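You operate a simulated robot arm through the tools that you are given. There is no shell and no other tool.

The job below is to be done with a simulated robot arm. You get a single attempt, and the scene is never put back.

Task
Build up the small lamp: cream sleeve, black socket, white ring, DAY bulb.
Fine: on the base on the green felt pad; socket and ring lie in the long yellow bin; the bulb is the large DAY one from the white rack; socket, ring and bulb are turned home; the base, the other socket, the other sleeves and rings, the rack's other bulbs and the gold lamp's bulb stay.

Only the result counts: the job must be done as asked and must still hold three seconds after the hand-in. Knocking over, shifting, dropping, spilling or breaking anything else fails it.

Robot
A 6-joint arm with a two-finger gripper, fixed in place. Base frame: the origin is on the floor under the middle of its stand, x ahead of it, y to its left, z up; the work surface is at about z = 830. Lengths are in mm, angles in degrees, forces in N, time in s.
It reaches about 1298 mm from its shoulder. Its first joint turns from -149.0 to 149.0 degrees. Payload 1.57 kg.
The tool frame sits at the grasp point between the pads (the TCP): z along the fingers, y along the line on which they close. The tips reach 21 mm beyond it. The gripper opens to 70 mm; its body begins 50 mm behind the TCP.
Orientation is told as [roll, pitch, yaw] about the base's x, y, z axes, in that order, counted from this pose: with the fingers straight down and closing along the base's y, the tool's x points along the base's -x, its y along +y and its z along -z.

Tools
- The arm moves only by the tool arm_command. Its argument "steps" is a list of rows, each a list of 3 entries, a list of its own where there are three numbers: the turn, a rotation vector about the base's x, y, z in degrees, then the shift along the base's x, y, z in mm, then the finger opening in mm, from 0 to 70. In form: [[[rx, ry, rz], [x, y, z], grip], ...]. A call has 1 to 20 rows; each row is the pose to reach, as a shift and turn from the pose commanded when the call began. Each row takes 0.2 s and may step no farther than 50 mm and 8.6 degrees from the row before; otherwise, or with a gripper value out of range, the whole call is refused. Where a pose cannot be reached the arm comes as near as it can. A force on the tool above 70 N (or 10 N above the force at the start of the call, whichever is more), or a blocked arm, ends the call early, and 0.2 s more pass. The fingers move at their own pace (about 64.8 mm/s each) and stop on an object; they squeeze with about 30 N. The grip force told is the motor's: it shows also when the fingers shut on nothing. Time passes only in rows, and 0.2 s behind the last, so rows that repeat a pose let the fingers close. It gives the time, the measured TCP pose, the force on the tool (base axes), the opening and the grip force at its end, in the units of the frame above (readings bear some noise), with the torque about the TCP (base axes, N m) and any sound that the robot's microphone picked up.
- Cameras (640 x 400 px; columns grow to the right, rows downward): "scene" is fixed at [38.2, 657.5, 1627.9]; the picture's right is [0.56, -0.83, 0.00], its down [-0.76, -0.52, -0.39] and it looks along [0.32, 0.22, -0.92] (base axes); focal length 350 px, centre (320, 200). "wrist" rides on the gripper at [79, 4, -81] in the tool frame; the picture's right is [-0.05, 1.00, 0.00], its down [-0.67, -0.04, -0.74] and it looks along [-0.74, -0.04, 0.67] (tool axes); focal length 256 px, centre (320, 200). There is no depth. A picture from a camera that has moved, and an enlarged one, comes with that camera's place and axes in the base frame and with its lens. The place of the scene camera against the robot may be out by one fixed shift of up to 18 mm in any direction.
- capture(camera): a new picture of that camera. The clock stands still meanwhile.
- lift_body(by): slides the trunk up (or, below 0, down) by that many mm; the arm rides with it, the base frame stays. It gives what a move gives, with no picture.
- close_up(camera, box): a new picture of the part [left, top, right, bottom] of that camera's present view, enlarged. The clock stands still meanwhile.
- finish_job(): hands the job in; it is judged then, once.

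Nothing tells you positions but the pictures and the camera data. Unless the task says otherwise, let go and move clear before handing in.

The tools are called after "Request:" as a command line: name --argument value ..., lists and objects as JSON in quotes. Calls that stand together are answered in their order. arm_command: Moves the arm, as the interface text tells. Its arguments: {"type":"object","properties":{"steps":{"type":"array","items":{"type":"array"}}},"required":["steps"]} The other tools are called the same way: lift_body (by) moves the trunk up or down; capture (camera) takes a picture; close_up (camera, box) takes an enlarged picture of a part of a camera's view; finish_job () hands the job in.

At the start:

```text
time_s: 0.0
position: [131.2, 641.7, 1202.5]
ee_rot: [0.0, 0.0, 0.1]
contact_force: [-0.6, 0.9, 0.3]
wrist_torque: [-0.02, -0.02, 0.01]
finger_gap: 70.2
gripper_force: 0.1
trunk travel left (down, up): [-884.0, 86.0]
```

scene: 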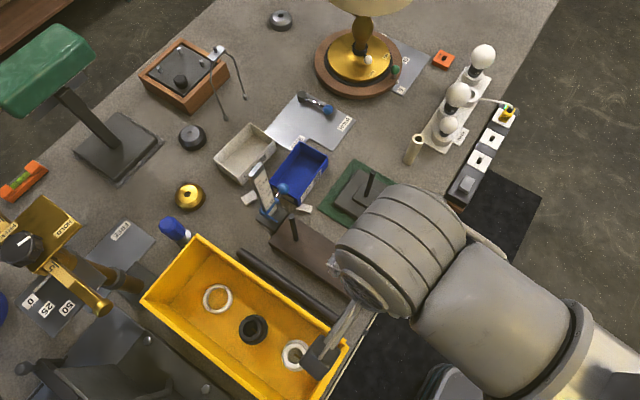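
wrist: 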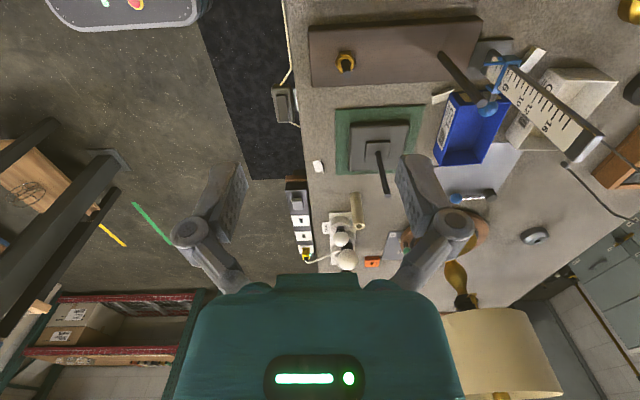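

I see a cluttered table with a green felt pad carrying a base with a rod, a long yellow bin with ring(s) and a black socket, and a white rack with bulbs. I'll look at the parts in enlarged pictures first.

Request:
close_up --camera "scene" --box '[140, 220, 380, 400]'

Request:
close_up --camera "scene" --box '[380, 30, 540, 210]'

Request:
close_up --camera "scene" --box '[200, 80, 420, 270]'

Request:
close_up --camera "wrist" --box '[280, 90, 440, 290]'

```text
2.22 times, centred on (260, 310) of scene
camera zoom: at [38.2, 657.5, 1627.9], right [0.56, -0.83, 0.0], down [-0.76, -0.52, -0.39], along [0.32, 0.22, -0.92], focal length 778 px, centre (453, -44)
```

zoom: 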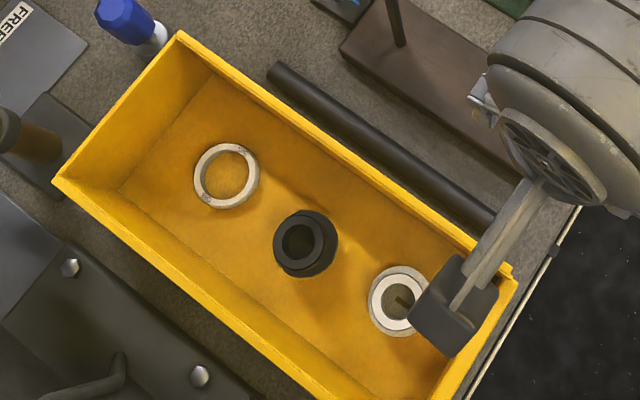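

```text
2.22 times, centred on (460, 120) of scene
camera zoom: at [38.2, 657.5, 1627.9], right [0.56, -0.83, 0.0], down [-0.76, -0.52, -0.39], along [0.32, 0.22, -0.92], focal length 778 px, centre (9, 378)
```

zoom: 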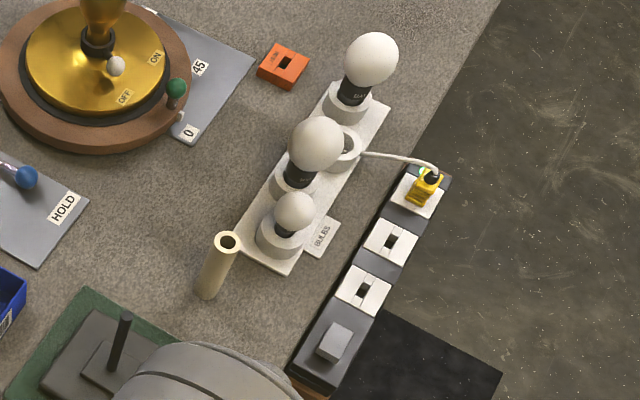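

```text
2.11 times, centred on (310, 175) of scene
camera zoom: at [38.2, 657.5, 1627.9], right [0.56, -0.83, 0.0], down [-0.76, -0.52, -0.39], along [0.32, 0.22, -0.92], focal length 737 px, centre (341, 253)
```

zoom: 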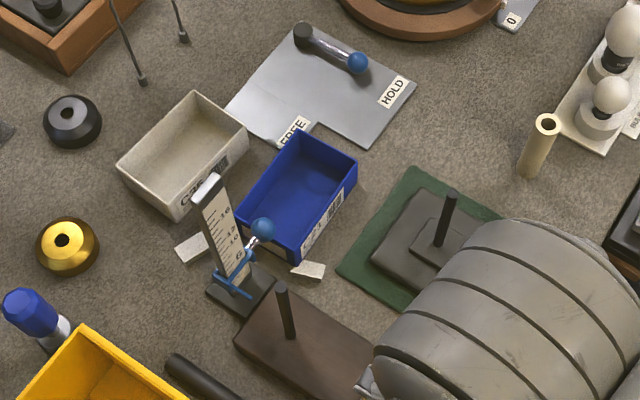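

```text
2.00 times, centred on (360, 190) of wrist
camera zoom: at [52.7, 644.3, 1283.0], right [0.05, 1.0, 0.0], down [0.67, -0.04, 0.74], along [0.74, -0.04, -0.67], focal length 512 px, centre (240, 220)
```

zoom: 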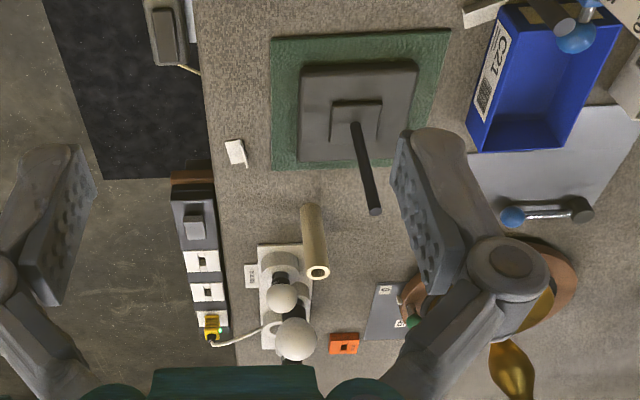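

The cream sleeve stands upright near the white rack. The gray base with a rod sits on the green pad, and the black socket and rings are in the yellow bin. I'll move the arm a little to see more with the wrist camera.

Request:
arm_command --steps '[[[0, 0, 0], [40, 15, -10], 70], [[0, 0, 0], [80, 30, -20], 70], [[0, 0, 0], [120, 45, -30], 70], [[0, 0, 0], [160, 60, -50], 70]]'

Request:
capture --camera "wrist"

Request:
capture --camera "scene"

```text
time_s: 1.0
position: [289.8, 699.4, 1203.0]
ee_rot: [0.0, 0.0, 0.0]
contact_force: [-0.2, 0.4, -1.2]
wrist_torque: [-0.03, -0.02, 0.03]
finger_gap: 69.8
gripper_force: 0.0
out of reach, approached as far as the arm can: row 1, 2, 3, 4
trunk travel left (down, up): [-884.0, 86.0]
```

```text
taken
camera wrist: at [210.8, 704.1, 1282.8], right [0.05, 1.0, 0.0], down [0.67, -0.03, 0.74], along [0.74, -0.04, -0.67], focal length 256 px, centre (320, 200)
```

wrist: 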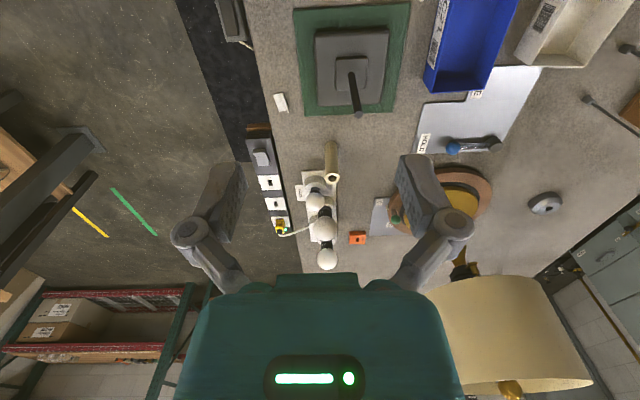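

```text
taken
```

scene: 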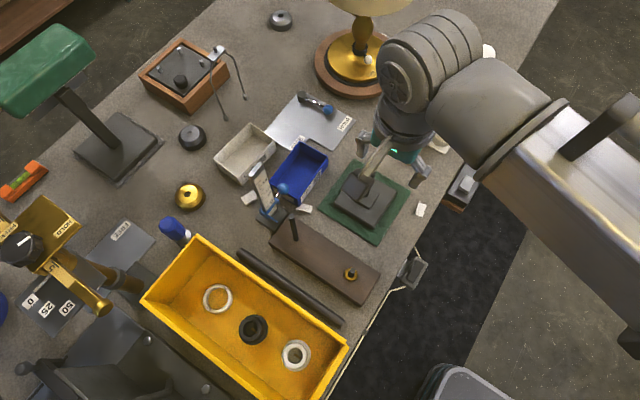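

The arm seems unable to go lower with the trunk this high. The bin is now clear in the scene view, so I'll enlarge it before lowering the trunk.

Request:
close_up --camera "scene" --box '[190, 270, 330, 380]'

Request:
close_up --camera "scene" --box '[230, 160, 430, 320]'

Request:
close_up --camera "wrist" --box '[240, 120, 400, 280]'

Request:
close_up --camera "scene" --box '[0, 0, 250, 200]'

Request:
close_up --camera "scene" --box '[0, 200, 250, 400]'

```text
3.64 times, centred on (260, 325) of scene
camera zoom: at [38.2, 657.5, 1627.9], right [0.56, -0.83, 0.0], down [-0.76, -0.52, -0.39], along [0.32, 0.22, -0.92], focal length 1273 px, centre (538, -254)
```

zoom: 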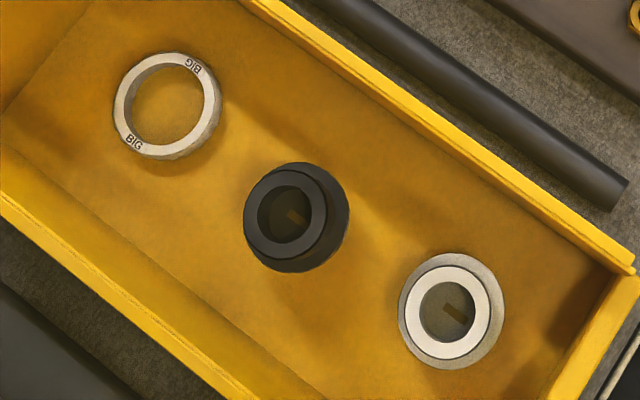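

```text
2.50 times, centred on (330, 240) of scene
camera zoom: at [38.2, 657.5, 1627.9], right [0.56, -0.83, 0.0], down [-0.76, -0.52, -0.39], along [0.32, 0.22, -0.92], focal length 875 px, centre (295, 100)
```

zoom: 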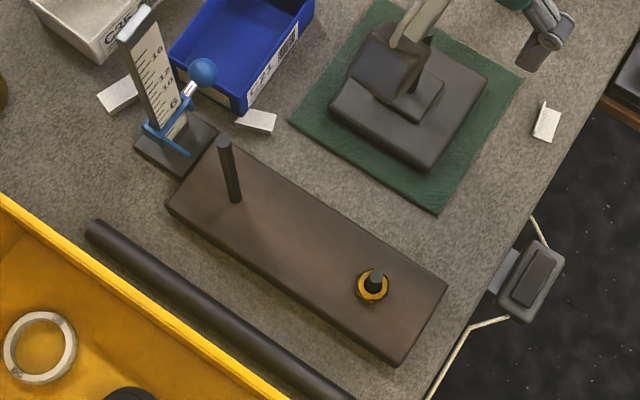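

```text
2.50 times, centred on (320, 200) of wrist
camera zoom: at [210.8, 704.1, 1282.8], right [0.05, 1.0, 0.0], down [0.67, -0.03, 0.74], along [0.74, -0.04, -0.67], focal length 640 px, centre (320, 200)
```

zoom: 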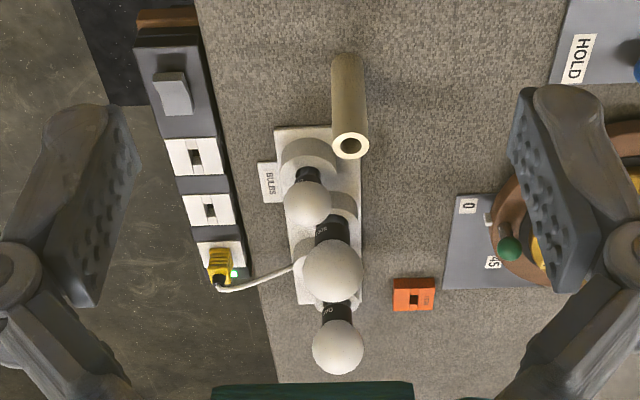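

```text
2.00 times, centred on (125, 100) of scene
camera zoom: at [38.2, 657.5, 1627.9], right [0.56, -0.83, 0.0], down [-0.76, -0.52, -0.39], along [0.32, 0.22, -0.92], focal length 700 px, centre (710, 400)
```

zoom: 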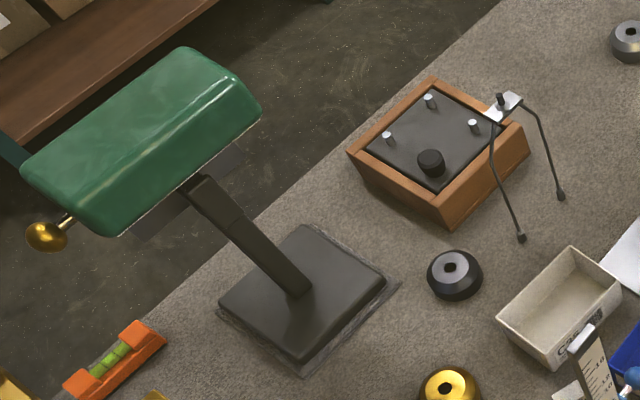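

```text
2.00 times, centred on (125, 300) of scene
camera zoom: at [38.2, 657.5, 1627.9], right [0.56, -0.83, 0.0], down [-0.76, -0.52, -0.39], along [0.32, 0.22, -0.92], focal length 700 px, centre (710, 0)
```

zoom: 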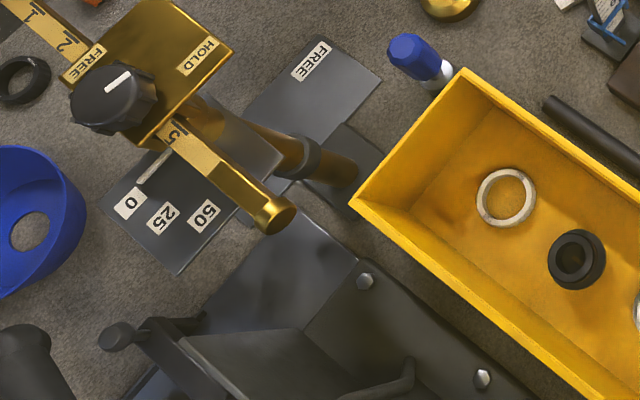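

The bin holds a white ring marked BIG, a black socket, and a white socket that must stay. The trunk is too high for the arm to reach down, so I'll lower it in stages while the area below the hand is free.

Request:
lift_body --by -120

Request:
capture --camera "scene"

Request:
capture --camera "wrist"

```text
time_s: 2.5
position: [288.6, 698.7, 1082.3]
ee_rot: [0.0, 0.0, 0.1]
contact_force: [-0.1, -0.1, 0.6]
wrist_torque: [-0.02, 0.02, 0.02]
finger_gap: 69.9
gripper_force: 0.1
trunk travel left (down, up): [-764.0, 206.0]
```

```text
taken
```

scene: 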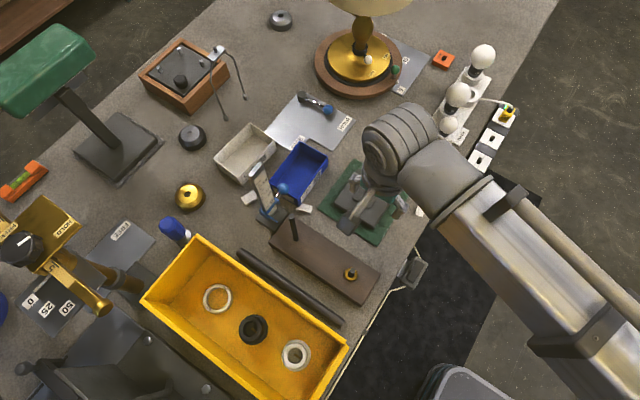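

```text
taken
camera wrist: at [209.9, 703.5, 1163.1], right [0.05, 1.0, 0.0], down [0.67, -0.04, 0.74], along [0.74, -0.04, -0.67], focal length 256 px, centre (320, 200)
```

wrist: 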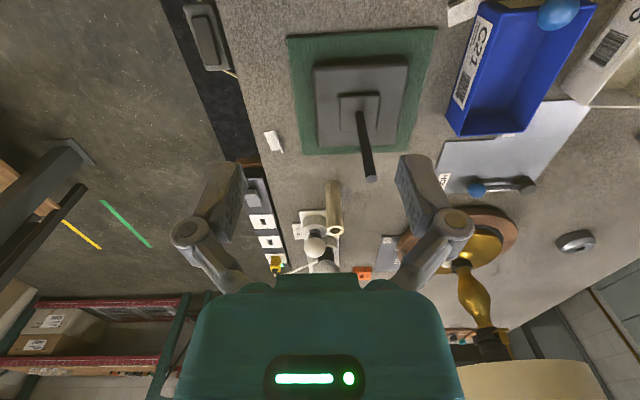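

The trunk lowering worked. I'll enlarge the wrist view around the base rod, the sleeve and the rack to measure them.

Request:
close_up --camera "wrist" --box '[270, 20, 450, 200]'

Request:
close_up --camera "wrist" --box '[270, 160, 390, 280]'

```text
2.22 times, centred on (360, 110) of wrist
camera zoom: at [209.9, 703.5, 1163.1], right [0.05, 1.0, 0.0], down [0.67, -0.04, 0.74], along [0.74, -0.04, -0.67], focal length 569 px, centre (231, 400)
```

zoom: 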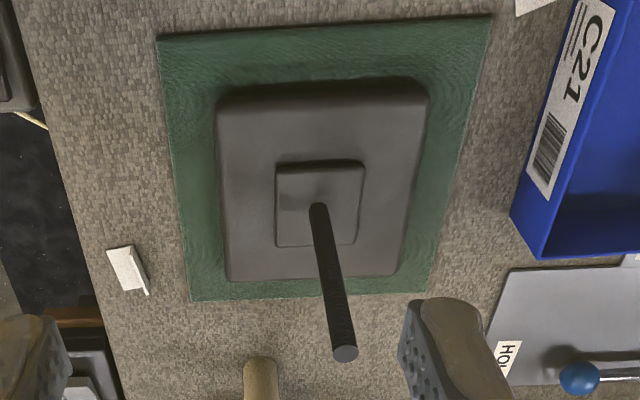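

```text
3.33 times, centred on (330, 220) of wrist
camera zoom: at [209.9, 703.5, 1163.1], right [0.05, 1.0, 0.0], down [0.67, -0.04, 0.74], along [0.74, -0.04, -0.67], focal length 853 px, centre (287, 133)
```

zoom: 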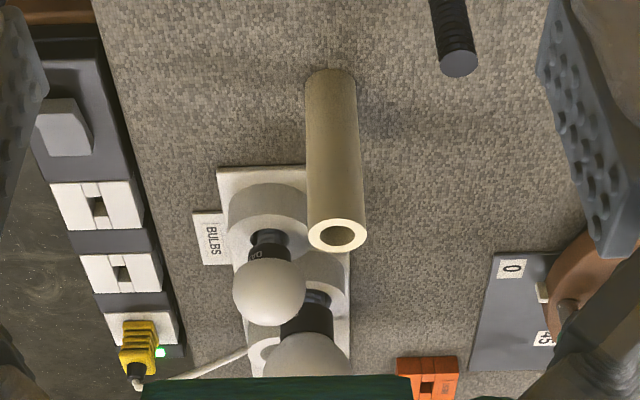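

The rod's top is threaded, so the sleeve slips over it and the socket screws on top. I'll test how far down the arm can go at this trunk height.

Request:
arm_command --steps '[[[0, 0, 0], [0, 0, -20], 70], [[0, 0, 0], [0, 0, -20], 70]]'

```text
time_s: 3.1
position: [290.3, 700.5, 1082.4]
ee_rot: [0.0, 0.0, 0.0]
contact_force: [-0.4, -0.1, -0.1]
wrist_torque: [0.0, -0.05, 0.02]
finger_gap: 70.2
gripper_force: 0.1
out of reach, approached as far as the arm can: row 1, 2
trunk travel left (down, up): [-764.0, 206.0]
```

The arm is at its lower limit here, so I'll lower the trunk and raise the arm in turn to keep the hand high above the rod.

Request:
arm_command --steps '[[[0, 0, 0], [0, 0, 50], 70], [[0, 0, 0], [0, 0, 100], 70], [[0, 0, 0], [0, 0, 140], 70], [[0, 0, 0], [0, 0, 140], 70]]'

Request:
lift_body --by -120

```text
time_s: 4.1
position: [288.4, 699.6, 1083.1]
ee_rot: [0.0, 0.0, 0.1]
contact_force: [-0.4, -0.1, -1.1]
wrist_torque: [0.0, 0.01, 0.0]
finger_gap: 69.9
gripper_force: 0.1
out of reach, approached as far as the arm can: row 1, 2, 3, 4
trunk travel left (down, up): [-764.0, 206.0]
```

```text
time_s: 5.6
position: [288.6, 698.4, 962.3]
ee_rot: [-0.1, 0.0, 0.0]
contact_force: [-0.4, -0.4, -1.0]
wrist_torque: [-0.03, 0.01, 0.0]
finger_gap: 69.9
gripper_force: 0.0
trunk travel left (down, up): [-644.0, 326.0]
```

The hand went down with the trunk and the arm did not move vertically. I'll test small upward and tilted moves to understand the arm's reach.

Request:
arm_command --steps '[[[0, 0, 0], [-20, -20, 15], 70], [[0, 0, 0], [-40, -40, 30], 70], [[0, 0, 0], [-40, -40, 30], 70]]'

Request:
capture --camera "scene"

Request:
capture --camera "wrist"

```text
time_s: 6.4
position: [249.6, 661.4, 962.2]
ee_rot: [0.0, 0.0, 0.0]
contact_force: [-0.6, -0.2, 0.8]
wrist_torque: [0.02, 0.02, -0.02]
finger_gap: 69.9
gripper_force: 0.1
out of reach, approached as far as the arm can: row 1, 2, 3
trunk travel left (down, up): [-644.0, 326.0]
```

```text
taken
```

scene: 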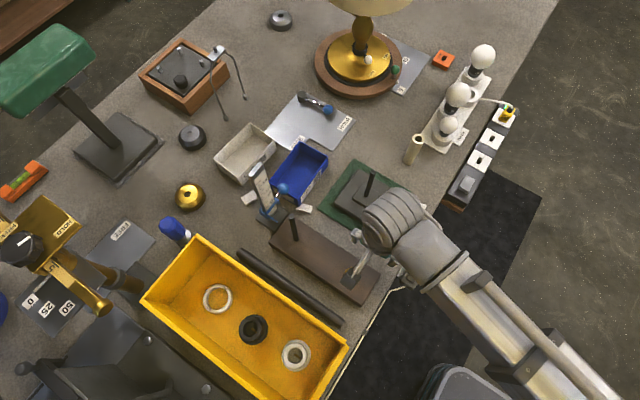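

```text
taken
camera wrist: at [170.8, 664.4, 1043.1], right [0.05, 1.0, 0.0], down [0.67, -0.04, 0.74], along [0.74, -0.04, -0.67], focal length 256 px, centre (320, 200)
```

wrist: 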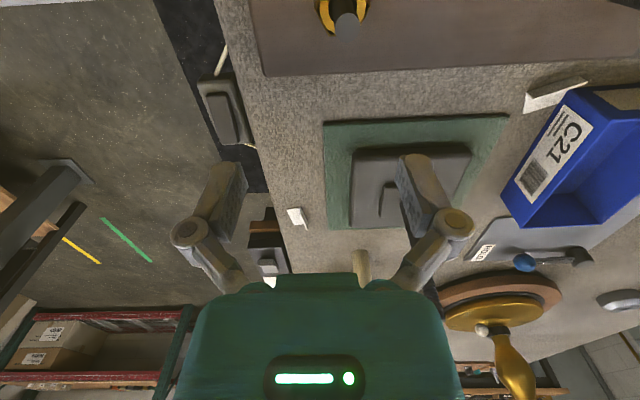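

The arm moves level in x and y, while z seems to come only from the trunk. I'll test tilting and yawing.

Request:
arm_command --steps '[[[0, 5, 0], [0, 0, 0], 70], [[0, 8, 0], [0, 0, 0], 70], [[0, 8, 0], [0, 0, 0], 70]]'

Request:
arm_command --steps '[[[0, 0, 8], [0, 0, 0], 70], [[0, 0, 8], [0, 0, 0], 70]]'

```text
time_s: 7.2
position: [249.8, 659.4, 965.1]
ee_rot: [0.0, 8.0, 0.0]
contact_force: [0.4, 0.0, 0.3]
wrist_torque: [-0.02, -0.01, -0.02]
finger_gap: 70.0
gripper_force: 0.1
trunk travel left (down, up): [-644.0, 326.0]
```

```text
time_s: 7.8
position: [249.5, 661.0, 964.9]
ee_rot: [0.0, 8.1, 7.9]
contact_force: [0.1, -0.2, 0.4]
wrist_torque: [-0.01, 0.02, -0.02]
finger_gap: 69.9
gripper_force: 0.1
trunk travel left (down, up): [-644.0, 326.0]
```

Tilting and yawing work, but straight-down height comes only from the trunk. I'll undo the tilt, raise the trunk so the hand clears the rod, and move toward the sleeve and rack for a closer look.

Request:
arm_command --steps '[[[0, 0, -7.95], [0, 0, 0], 70], [[0, 0, -7.95], [0, 0, 0], 70]]'

Request:
arm_command --steps '[[[0, -8, 0], [0, 0, 0], 70], [[0, -8, 0], [0, 0, 0], 70]]'

Request:
lift_body --by 140

Request:
arm_command --steps '[[[0, 0, 0], [45, 10, 0], 70], [[0, 0, 0], [90, 20, 0], 70], [[0, 0, 0], [135, 30, 0], 70], [[0, 0, 0], [180, 40, 0], 70], [[0, 0, 0], [200, 40, 0], 70], [[0, 0, 0], [200, 40, 0], 70]]'

Request:
capture --camera "wrist"

Request:
close_up --camera "wrist" --box '[240, 60, 400, 220]'

```text
time_s: 8.4
position: [249.8, 659.9, 964.9]
ee_rot: [0.1, 8.0, 0.0]
contact_force: [-0.4, 0.7, 0.3]
wrist_torque: [-0.02, 0.01, 0.02]
finger_gap: 70.3
gripper_force: 0.1
trunk travel left (down, up): [-644.0, 326.0]
```

```text
time_s: 9.0
position: [248.8, 661.4, 962.8]
ee_rot: [-0.1, -0.1, 0.0]
contact_force: [0.5, 1.0, 0.0]
wrist_torque: [-0.04, 0.02, 0.02]
finger_gap: 70.1
gripper_force: 0.0
trunk travel left (down, up): [-644.0, 326.0]
```

```text
time_s: 10.7
position: [249.5, 660.8, 1102.5]
ee_rot: [0.0, 0.0, 0.0]
contact_force: [-1.0, 0.1, 0.0]
wrist_torque: [0.03, -0.02, 0.03]
finger_gap: 69.8
gripper_force: 0.0
trunk travel left (down, up): [-784.0, 186.0]
```

```text
time_s: 12.1
position: [450.1, 701.9, 1103.1]
ee_rot: [0.0, 0.0, 0.0]
contact_force: [-0.6, 0.2, -0.4]
wrist_torque: [0.02, -0.01, 0.05]
finger_gap: 69.8
gripper_force: 0.1
trunk travel left (down, up): [-784.0, 186.0]
```

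```text
taken
camera wrist: at [370.7, 704.9, 1183.1], right [0.05, 1.0, 0.0], down [0.67, -0.03, 0.74], along [0.74, -0.04, -0.67], focal length 256 px, centre (320, 200)
```

wrist: 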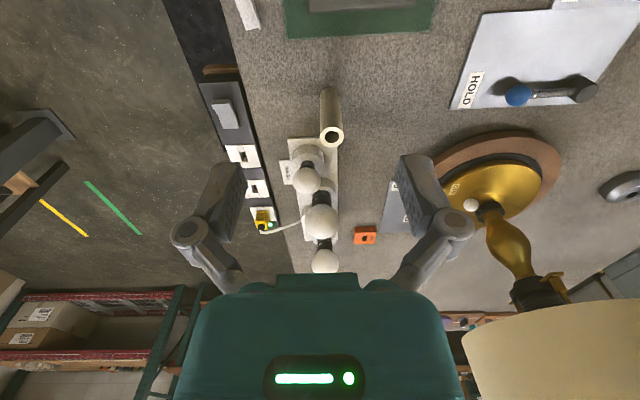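

```text
2.50 times, centred on (320, 140) of wrist
camera zoom: at [370.7, 704.9, 1183.1], right [0.05, 1.0, 0.0], down [0.67, -0.03, 0.74], along [0.74, -0.04, -0.67], focal length 640 px, centre (320, 350)
```

zoom: 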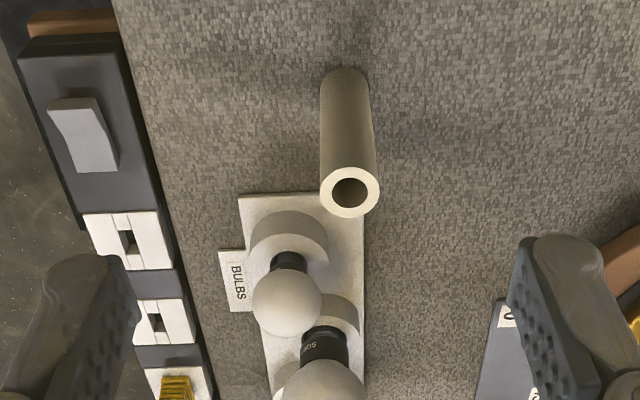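

The cream sleeve stands at about (541, 710), with its top near z = 930 and a diameter of about 28 mm. I'll move above it and lower partway to check alignment.

Request:
arm_command --steps '[[[0, 0, 0], [45, 4, 0], 70], [[0, 0, 0], [91, 8, 0], 70], [[0, 0, 0], [91, 8, 0], 70]]'

Request:
lift_body --by -120

Request:
capture --camera "wrist"

Request:
capture --camera "scene"

```text
time_s: 12.9
position: [541.1, 708.6, 1102.7]
ee_rot: [0.0, 0.1, 0.0]
contact_force: [0.7, -1.0, -0.8]
wrist_torque: [0.02, 0.0, 0.01]
finger_gap: 70.1
gripper_force: 0.1
trunk travel left (down, up): [-784.0, 186.0]
```

```text
time_s: 14.4
position: [542.7, 709.5, 982.8]
ee_rot: [0.0, 0.0, 0.1]
contact_force: [-1.5, -0.2, -0.4]
wrist_torque: [-0.02, 0.01, -0.01]
finger_gap: 70.2
gripper_force: 0.1
trunk travel left (down, up): [-664.0, 306.0]
```

```text
taken
camera wrist: at [462.3, 712.7, 1063.1], right [0.05, 1.0, 0.0], down [0.67, -0.03, 0.74], along [0.74, -0.04, -0.67], focal length 256 px, centre (320, 200)
```

wrist: 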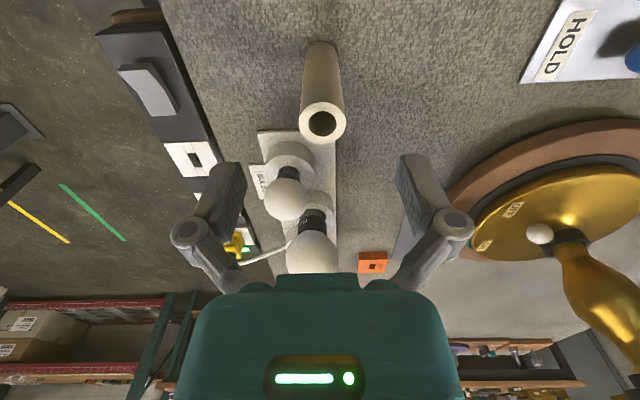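

```text
taken
```

scene: 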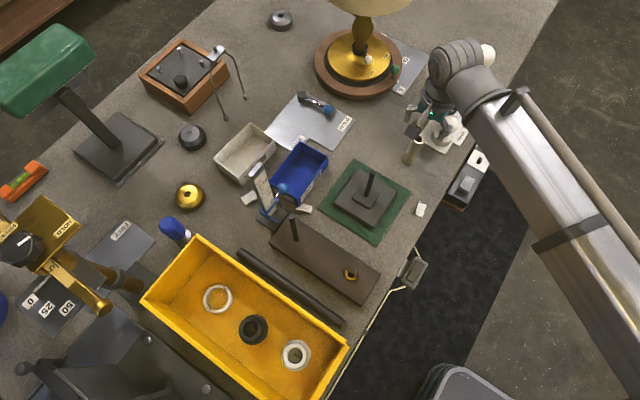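

The sleeve top lies right under the TCP. I'll lower 77 mm so the pads sit about 25 mm below its top, and then close the fingers.

Request:
lift_body --by -77

Request:
capture --camera "wrist"

```text
time_s: 15.5
position: [541.2, 709.4, 905.6]
ee_rot: [0.0, 0.1, 0.0]
contact_force: [0.2, -0.2, -0.1]
wrist_torque: [0.01, 0.01, 0.01]
finger_gap: 69.8
gripper_force: 0.1
trunk travel left (down, up): [-587.0, 383.0]
```

```text
taken
camera wrist: at [462.3, 712.7, 986.1], right [0.05, 1.0, 0.0], down [0.67, -0.03, 0.74], along [0.74, -0.04, -0.67], focal length 256 px, centre (320, 200)
```

wrist: 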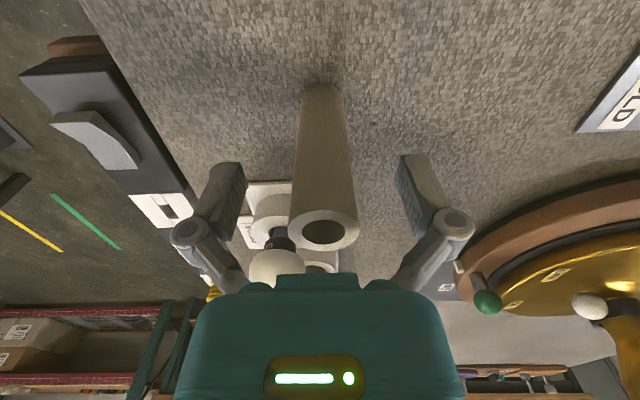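

The sleeve is centred between the fingers, so I'll close on it.

Request:
arm_command --steps '[[[0, 0, 0], [0, 0, 0], 40], [[0, 0, 0], [0, 0, 0], 20], [[0, 0, 0], [0, 0, 0], 10], [[0, 0, 0], [0, 0, 0], 10]]'

Request:
capture --camera "wrist"

```text
time_s: 16.5
position: [542.1, 709.4, 906.2]
ee_rot: [0.0, 0.0, 0.0]
contact_force: [-0.1, 0.7, 1.9]
wrist_torque: [0.0, 0.0, 0.0]
finger_gap: 26.9
gripper_force: 30.1
trunk travel left (down, up): [-587.0, 383.0]
```

```text
taken
camera wrist: at [462.3, 712.8, 986.1], right [0.05, 1.0, 0.0], down [0.67, -0.03, 0.74], along [0.74, -0.04, -0.67], focal length 256 px, centre (320, 200)
```

wrist: 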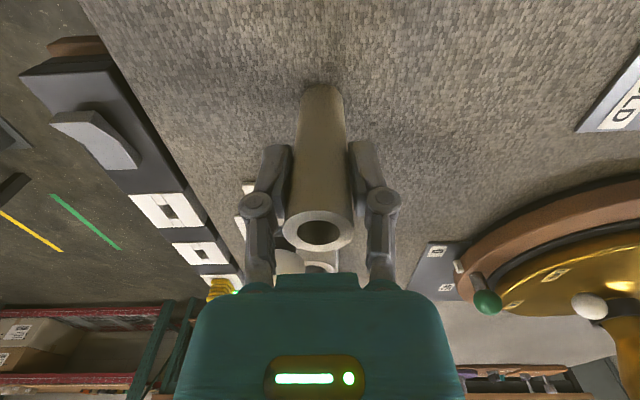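

I have the sleeve at 27 mm. I'll lift it a little, check it, and then lift it clear.

Request:
lift_body --by 20

Request:
lift_body --by 190

Request:
capture --camera "wrist"

Request:
capture --camera "scene"

```text
time_s: 17.2
position: [540.5, 710.2, 925.5]
ee_rot: [0.0, 0.0, -0.1]
contact_force: [0.5, 0.2, -1.2]
wrist_torque: [-0.01, -0.01, 0.03]
finger_gap: 26.5
gripper_force: 29.6
trunk travel left (down, up): [-607.0, 363.0]
```

```text
time_s: 19.3
position: [541.5, 709.8, 1116.0]
ee_rot: [0.1, 0.0, 0.1]
contact_force: [-0.1, 0.4, -1.0]
wrist_torque: [-0.02, -0.01, -0.01]
finger_gap: 27.1
gripper_force: 29.9
trunk travel left (down, up): [-797.0, 173.0]
```

```text
taken
camera wrist: at [462.4, 712.9, 1195.9], right [0.05, 1.0, 0.0], down [0.67, -0.03, 0.74], along [0.74, -0.04, -0.67], focal length 256 px, centre (320, 200)
```

wrist: 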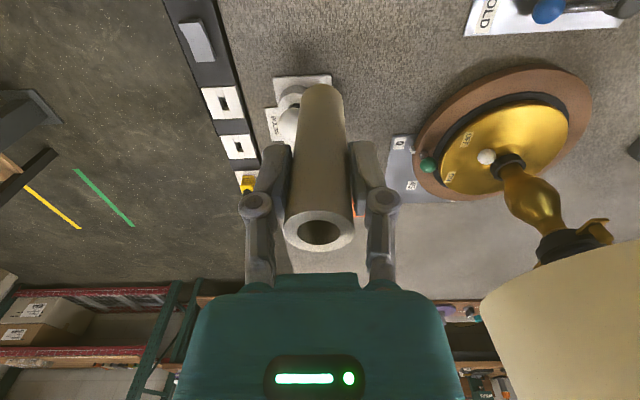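

```text
taken
```

scene: 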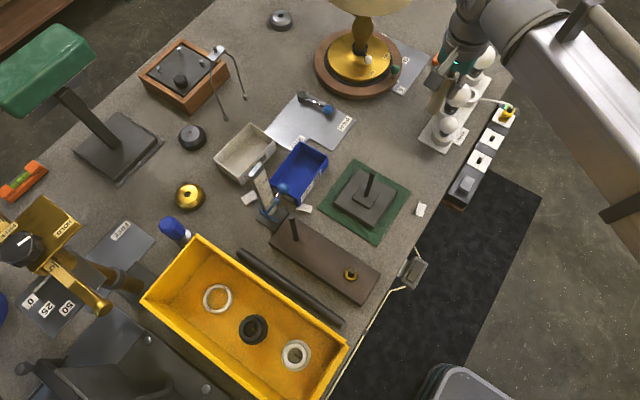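

The sleeve is lifted and the view of the base is clear. I'll enlarge the base in the scene view, then move the hand beside the rod for a precise wrist view.

Request:
close_up --camera "scene" --box '[320, 150, 420, 250]'

Request:
arm_command --steps '[[[0, 0, 0], [-45, 0, 0], 10], [[0, 0, 0], [-90, 0, 0], 10], [[0, 0, 0], [-135, -5, 0], 10], [[0, 0, 0], [-180, -10, 0], 10], [[0, 0, 0], [-225, -20, 0], 10], [[0, 0, 0], [-250, -30, 0], 10], [[0, 0, 0], [-250, -30, 0], 10]]'

Request:
capture --camera "wrist"

Request:
close_up --camera "wrist" --box '[280, 60, 480, 260]'

```text
4.00 times, centred on (370, 200) of scene
camera zoom: at [38.2, 657.5, 1627.9], right [0.56, -0.83, 0.0], down [-0.76, -0.52, -0.39], along [0.32, 0.22, -0.92], focal length 1400 px, centre (120, 200)
```

zoom: 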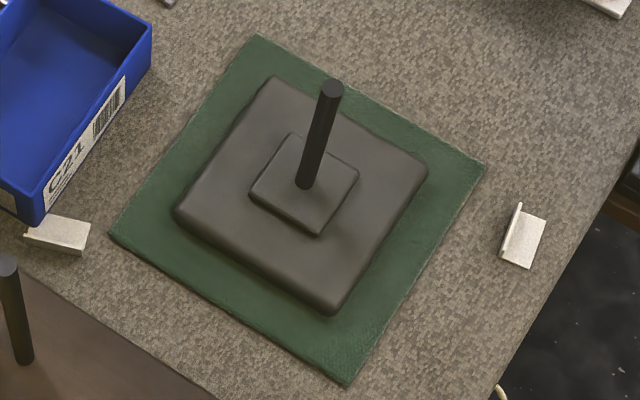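

```text
time_s: 20.9
position: [289.0, 679.9, 1115.6]
ee_rot: [-0.1, 0.1, 0.0]
contact_force: [0.8, -0.5, -0.5]
wrist_torque: [0.02, -0.03, 0.0]
finger_gap: 27.1
gripper_force: 29.5
trunk travel left (down, up): [-797.0, 173.0]
```

```text
taken
camera wrist: at [209.8, 684.0, 1196.0], right [0.05, 1.0, 0.0], down [0.67, -0.04, 0.74], along [0.74, -0.04, -0.67], focal length 256 px, centre (320, 200)
```

wrist: 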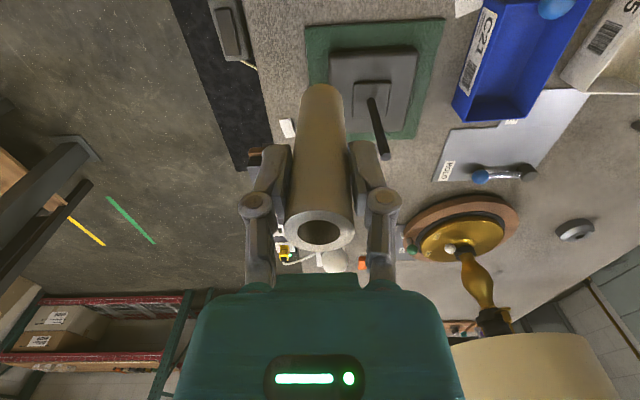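

```text
2.00 times, centred on (380, 160) of wrist
camera zoom: at [209.8, 684.0, 1196.0], right [0.05, 1.0, 0.0], down [0.67, -0.04, 0.74], along [0.74, -0.04, -0.67], focal length 512 px, centre (200, 280)
```

zoom: 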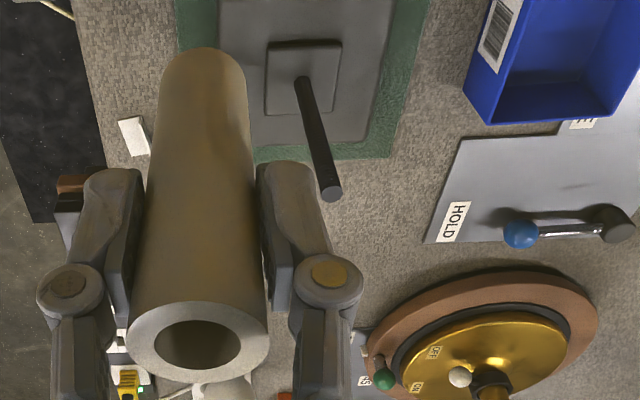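

The rod stands at about (381.5, 744), with its top near z = 982. I'll bring the sleeve over it with its bottom still about 55 mm above the rod top.

Request:
arm_command --steps '[[[0, 0, 0], [30, 21, 0], 10], [[0, 0, 0], [60, 43, 0], 10], [[0, 0, 0], [89.3, 64.3, 0], 10], [[0, 0, 0], [89.3, 64.3, 0], 10], [[0, 0, 0], [89.3, 64.3, 0], 10]]'

Request:
lift_body --by -45

Request:
capture --camera "wrist"

Request:
close_up --camera "scene" --box '[320, 90, 440, 250]'

Request:
close_up --camera "wrist" --box '[260, 0, 380, 120]'

```text
time_s: 22.1
position: [379.9, 744.8, 1116.4]
ee_rot: [-0.1, 0.0, 0.1]
contact_force: [0.0, 0.8, -1.3]
wrist_torque: [0.01, 0.02, -0.01]
finger_gap: 27.2
gripper_force: 30.2
trunk travel left (down, up): [-797.0, 173.0]
```

```text
time_s: 22.9
position: [378.9, 744.9, 1070.8]
ee_rot: [0.0, 0.0, 0.1]
contact_force: [-0.5, -0.2, -0.6]
wrist_torque: [0.0, -0.01, 0.03]
finger_gap: 26.8
gripper_force: 30.2
trunk travel left (down, up): [-752.0, 218.0]
```

```text
taken
camera wrist: at [300.5, 747.7, 1151.1], right [0.05, 1.0, 0.0], down [0.67, -0.03, 0.74], along [0.74, -0.04, -0.67], focal length 256 px, centre (320, 200)
```

wrist: 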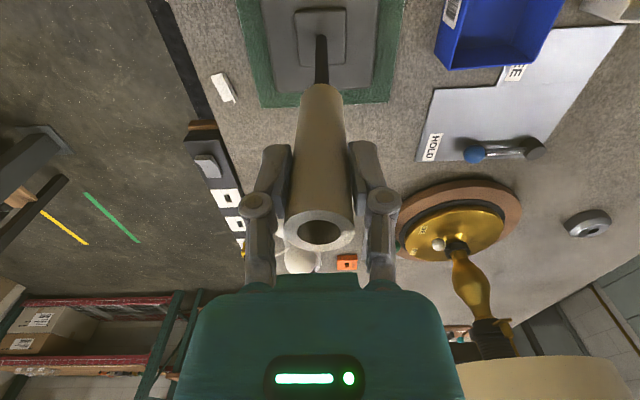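

```text
2.50 times, centred on (380, 170) of scene
camera zoom: at [38.2, 657.5, 1627.9], right [0.56, -0.83, 0.0], down [-0.76, -0.52, -0.39], along [0.32, 0.22, -0.92], focal length 875 px, centre (170, 275)
```

zoom: 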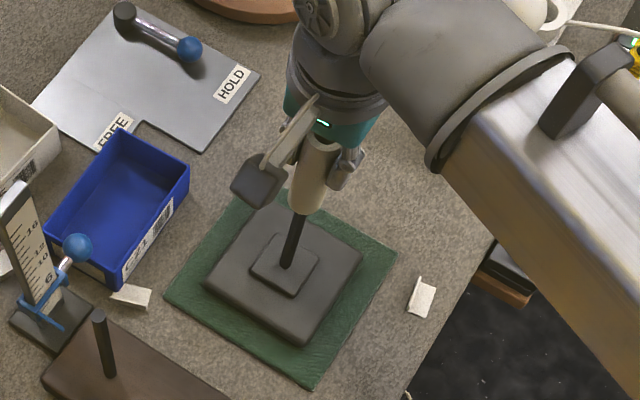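

```text
3.33 times, centred on (320, 60) of wrist
camera zoom: at [300.5, 747.7, 1151.1], right [0.05, 1.0, 0.0], down [0.67, -0.03, 0.74], along [0.74, -0.04, -0.67], focal length 853 px, centre (320, 667)
```

zoom: 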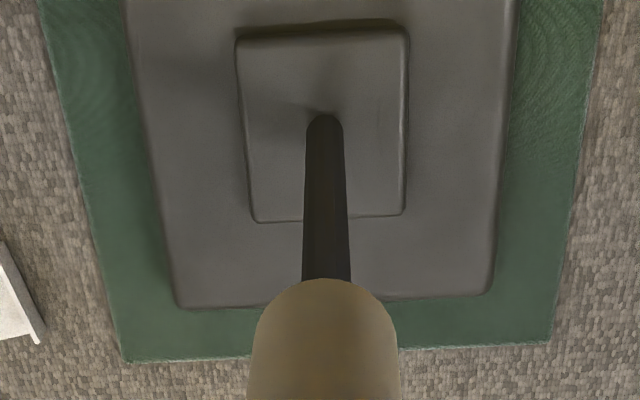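

The sleeve is nearly in line with the rod, off by about 1 to 1.5 mm in y. I'll trim that and lower 20 mm to see whether the rod enters without force.

Request:
arm_command --steps '[[[0, 0, 0], [-0.5, 1.3, 0], 10], [[0, 0, 0], [-0.5, 1.3, 0], 10]]'

Request:
lift_body --by -18

Request:
close_up --camera "wrist" --box '[260, 0, 380, 120]'

Request:
close_up --camera "scene" --box '[340, 120, 420, 220]'

```text
time_s: 23.5
position: [378.1, 744.9, 1069.8]
ee_rot: [0.0, -0.1, -0.1]
contact_force: [0.1, 0.0, -0.2]
wrist_torque: [-0.03, -0.01, 0.0]
finger_gap: 27.1
gripper_force: 29.6
trunk travel left (down, up): [-752.0, 218.0]
```

```text
time_s: 24.2
position: [379.5, 745.4, 1052.4]
ee_rot: [0.0, 0.0, 0.1]
contact_force: [-0.2, -0.5, -0.5]
wrist_torque: [0.0, 0.03, -0.01]
finger_gap: 26.9
gripper_force: 29.9
trunk travel left (down, up): [-734.0, 236.0]
```

```text
3.33 times, centred on (320, 60) of wrist
camera zoom: at [299.8, 748.4, 1133.0], right [0.05, 1.0, 0.0], down [0.67, -0.03, 0.74], along [0.74, -0.04, -0.67], focal length 853 px, centre (320, 667)
```

zoom: 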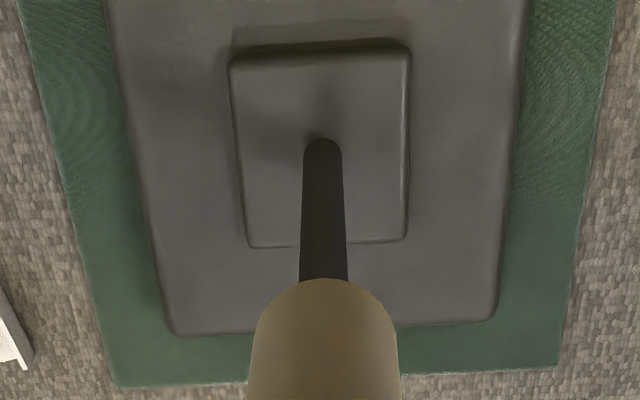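

```text
4.00 times, centred on (380, 170) of scene
camera zoom: at [38.2, 657.5, 1627.9], right [0.56, -0.83, 0.0], down [-0.76, -0.52, -0.39], along [0.32, 0.22, -0.92], focal length 1400 px, centre (80, 320)
```

zoom: 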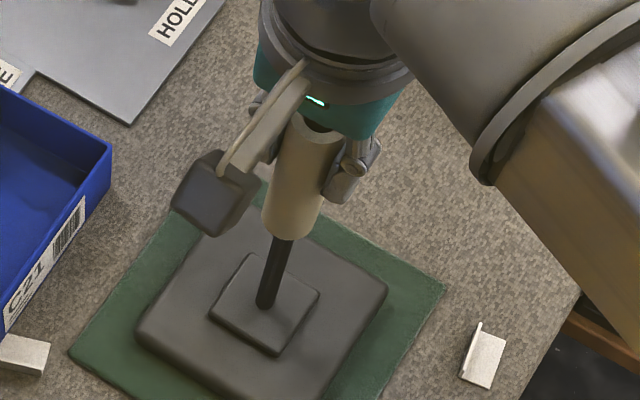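

The wrist view shows good lateral alignment. I'll enlarge the scene view to check the other direction.

Request:
close_up --camera "scene" --box '[360, 145, 410, 205]'

```text
6.67 times, centred on (385, 175) of scene
camera zoom: at [38.2, 657.5, 1627.9], right [0.56, -0.83, 0.0], down [-0.76, -0.52, -0.39], along [0.32, 0.22, -0.92], focal length 2333 px, centre (-113, 367)
```

zoom: 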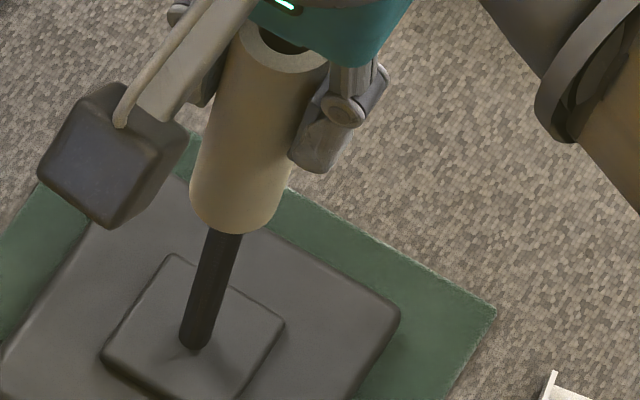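

The sleeve and rod axes line up in both views. I'll lower further over the rod, checking forces.

Request:
lift_body --by -60

Request:
lift_body --by -44

Request:
close_up --camera "scene" --box '[340, 120, 420, 220]'

Request:
capture --camera "wrist"

```text
time_s: 25.2
position: [379.6, 744.4, 992.6]
ee_rot: [0.0, 0.0, 0.0]
contact_force: [0.0, -0.2, 0.7]
wrist_torque: [0.02, 0.02, 0.03]
finger_gap: 26.8
gripper_force: 30.1
trunk travel left (down, up): [-674.0, 296.0]
```

```text
time_s: 26.1
position: [379.8, 744.1, 949.6]
ee_rot: [0.0, 0.0, 0.0]
contact_force: [-0.3, -0.5, -0.6]
wrist_torque: [0.0, 0.03, -0.02]
finger_gap: 26.9
gripper_force: 29.8
trunk travel left (down, up): [-630.0, 340.0]
```

```text
4.00 times, centred on (380, 170) of scene
camera zoom: at [38.2, 657.5, 1627.9], right [0.56, -0.83, 0.0], down [-0.76, -0.52, -0.39], along [0.32, 0.22, -0.92], focal length 1400 px, centre (80, 320)
```

zoom: 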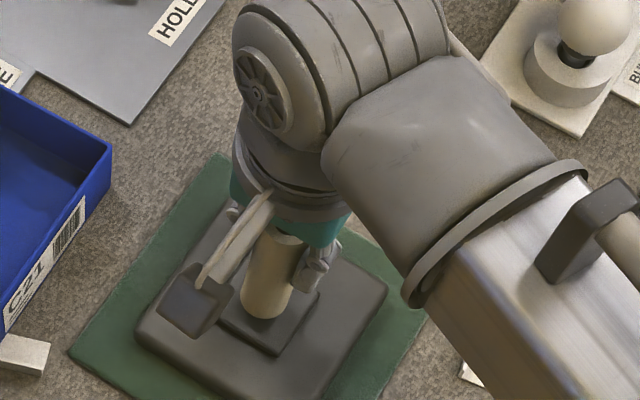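

```text
taken
camera wrist: at [299.8, 748.4, 1029.1], right [0.05, 1.0, 0.0], down [0.67, -0.03, 0.74], along [0.74, -0.04, -0.67], focal length 256 px, centre (320, 200)
```

wrist: 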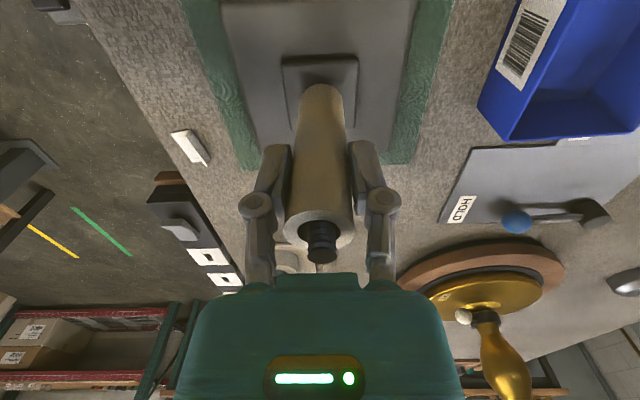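

The rod's threaded tip now pokes out of the sleeve top. I'll lower a little more and release the sleeve to settle on the boss.

Request:
lift_body --by -6

Request:
arm_command --steps '[[[0, 0, 0], [0, 0, 0], 29], [[0, 0, 0], [0, 0, 0], 34], [[0, 0, 0], [0, 0, 0], 40], [[0, 0, 0], [0, 0, 0], 60], [[0, 0, 0], [0, 0, 0], 70]]'

Request:
capture --camera "wrist"

```text
time_s: 26.6
position: [379.8, 744.6, 943.8]
ee_rot: [0.0, 0.1, 0.1]
contact_force: [0.5, 0.1, 0.5]
wrist_torque: [-0.02, 0.02, 0.0]
finger_gap: 27.2
gripper_force: 29.9
trunk travel left (down, up): [-624.0, 346.0]
```

```text
time_s: 27.8
position: [379.2, 745.2, 942.2]
ee_rot: [0.0, 0.0, 0.0]
contact_force: [-0.3, 0.6, -0.7]
wrist_torque: [-0.02, 0.03, 0.03]
finger_gap: 69.8
gripper_force: 0.0
trunk travel left (down, up): [-624.0, 346.0]
```

```text
taken
camera wrist: at [299.8, 748.6, 1023.0], right [0.05, 1.0, 0.0], down [0.67, -0.03, 0.74], along [0.74, -0.04, -0.67], focal length 256 px, centre (320, 200)
```

wrist: 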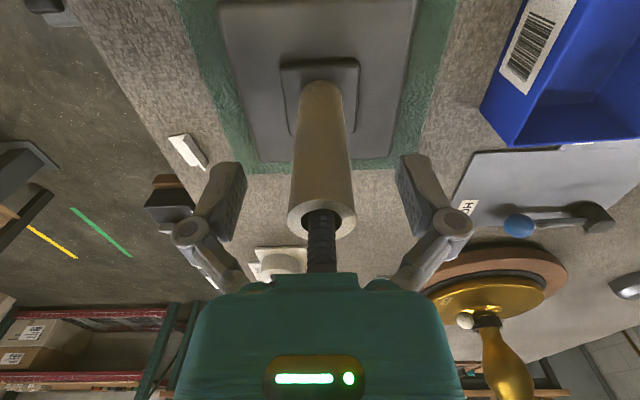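

The sleeve rests on the boss, with the threaded rod protruding above it. I'll raise the hand and look at it.

Request:
lift_body --by 150

Request:
arm_command --steps '[[[0, 0, 0], [-40, 0, 0], 70], [[0, 0, 0], [-80, 0, 0], 70], [[0, 0, 0], [-80, 0, 0], 70]]'

Request:
capture --camera "wrist"

Request:
close_up --camera "wrist" --box '[260, 40, 400, 220]'

Request:
close_up --camera "scene" --box '[320, 120, 420, 250]'

```text
time_s: 29.6
position: [379.4, 744.9, 1093.1]
ee_rot: [0.0, 0.1, 0.0]
contact_force: [0.4, -0.3, 0.4]
wrist_torque: [0.0, -0.03, 0.01]
finger_gap: 70.0
gripper_force: 0.1
trunk travel left (down, up): [-774.0, 196.0]
```

```text
time_s: 30.4
position: [298.3, 744.5, 1094.1]
ee_rot: [0.0, -0.1, 0.0]
contact_force: [-0.3, -0.2, -0.7]
wrist_torque: [-0.02, 0.01, -0.02]
finger_gap: 70.0
gripper_force: 0.0
trunk travel left (down, up): [-774.0, 196.0]
```

```text
taken
camera wrist: at [219.9, 748.5, 1173.0], right [0.05, 1.0, 0.0], down [0.67, -0.03, 0.74], along [0.74, -0.04, -0.67], focal length 256 px, centre (320, 200)
```

wrist: 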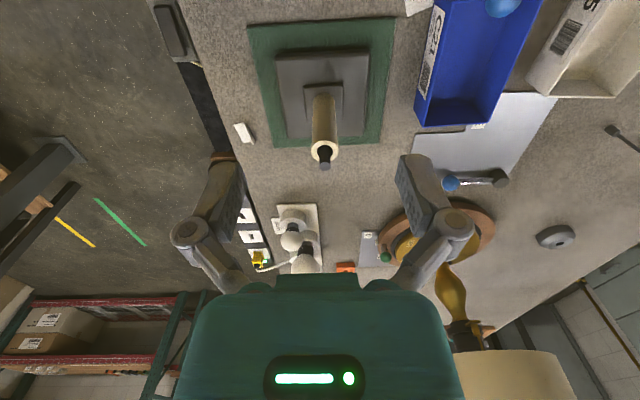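

```text
2.22 times, centred on (330, 130) of wrist
camera zoom: at [219.9, 748.5, 1173.0], right [0.05, 1.0, 0.0], down [0.67, -0.03, 0.74], along [0.74, -0.04, -0.67], focal length 569 px, centre (298, 356)
```

zoom: 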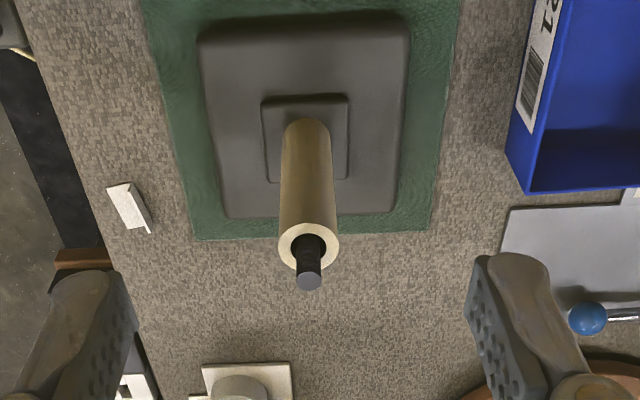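

```text
3.08 times, centred on (370, 185) of scene
camera zoom: at [38.2, 657.5, 1627.9], right [0.56, -0.83, 0.0], down [-0.76, -0.52, -0.39], along [0.32, 0.22, -0.92], focal length 1077 px, centre (166, 246)
```

zoom: 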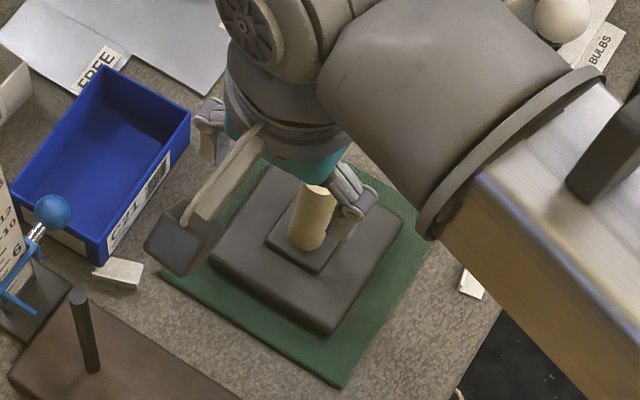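

The sleeve is seated with about 24 mm of threaded rod above it, at (379.5, 745). Next I'll go above the yellow bin to find the black socket.

Request:
arm_command --steps '[[[0, 0, 0], [-44, 0, 0], 70], [[0, 0, 0], [-88, 5, 0], 70], [[0, 0, 0], [-132, 12, 0], 70], [[0, 0, 0], [-176, 20, 0], 70], [[0, 0, 0], [-220, 28, 0], 70], [[0, 0, 0], [-264, 36, 0], 70], [[0, 0, 0], [-306, 38, 0], 70], [[0, 0, 0], [-306, 38, 0], 70]]'

Request:
capture --camera "wrist"

Request:
capture --camera "scene"

```text
time_s: 32.2
position: [-7.7, 781.7, 1092.1]
ee_rot: [0.0, 0.0, 0.0]
contact_force: [0.0, -0.9, 0.1]
wrist_torque: [-0.03, 0.0, -0.02]
finger_gap: 69.8
gripper_force: 0.0
trunk travel left (down, up): [-774.0, 196.0]
```

```text
taken
camera wrist: at [-87.2, 785.7, 1173.0], right [0.05, 1.0, 0.0], down [0.67, -0.04, 0.75], along [0.74, -0.04, -0.67], focal length 256 px, centre (320, 200)
```

wrist: 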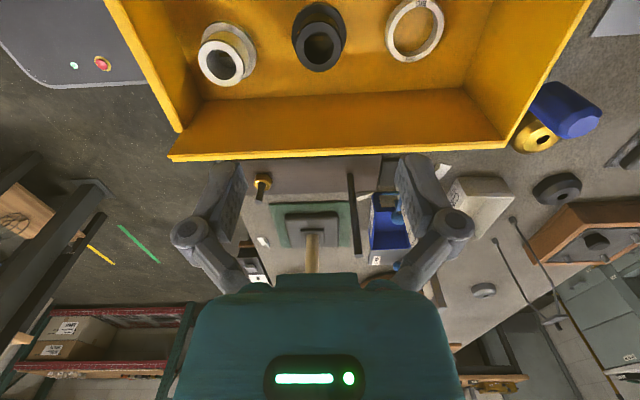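

```text
taken
```

scene: 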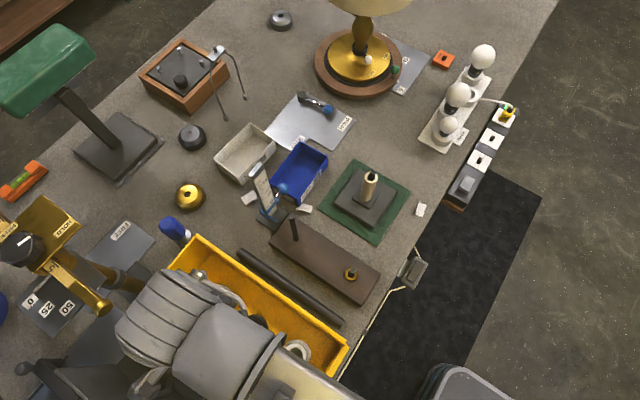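

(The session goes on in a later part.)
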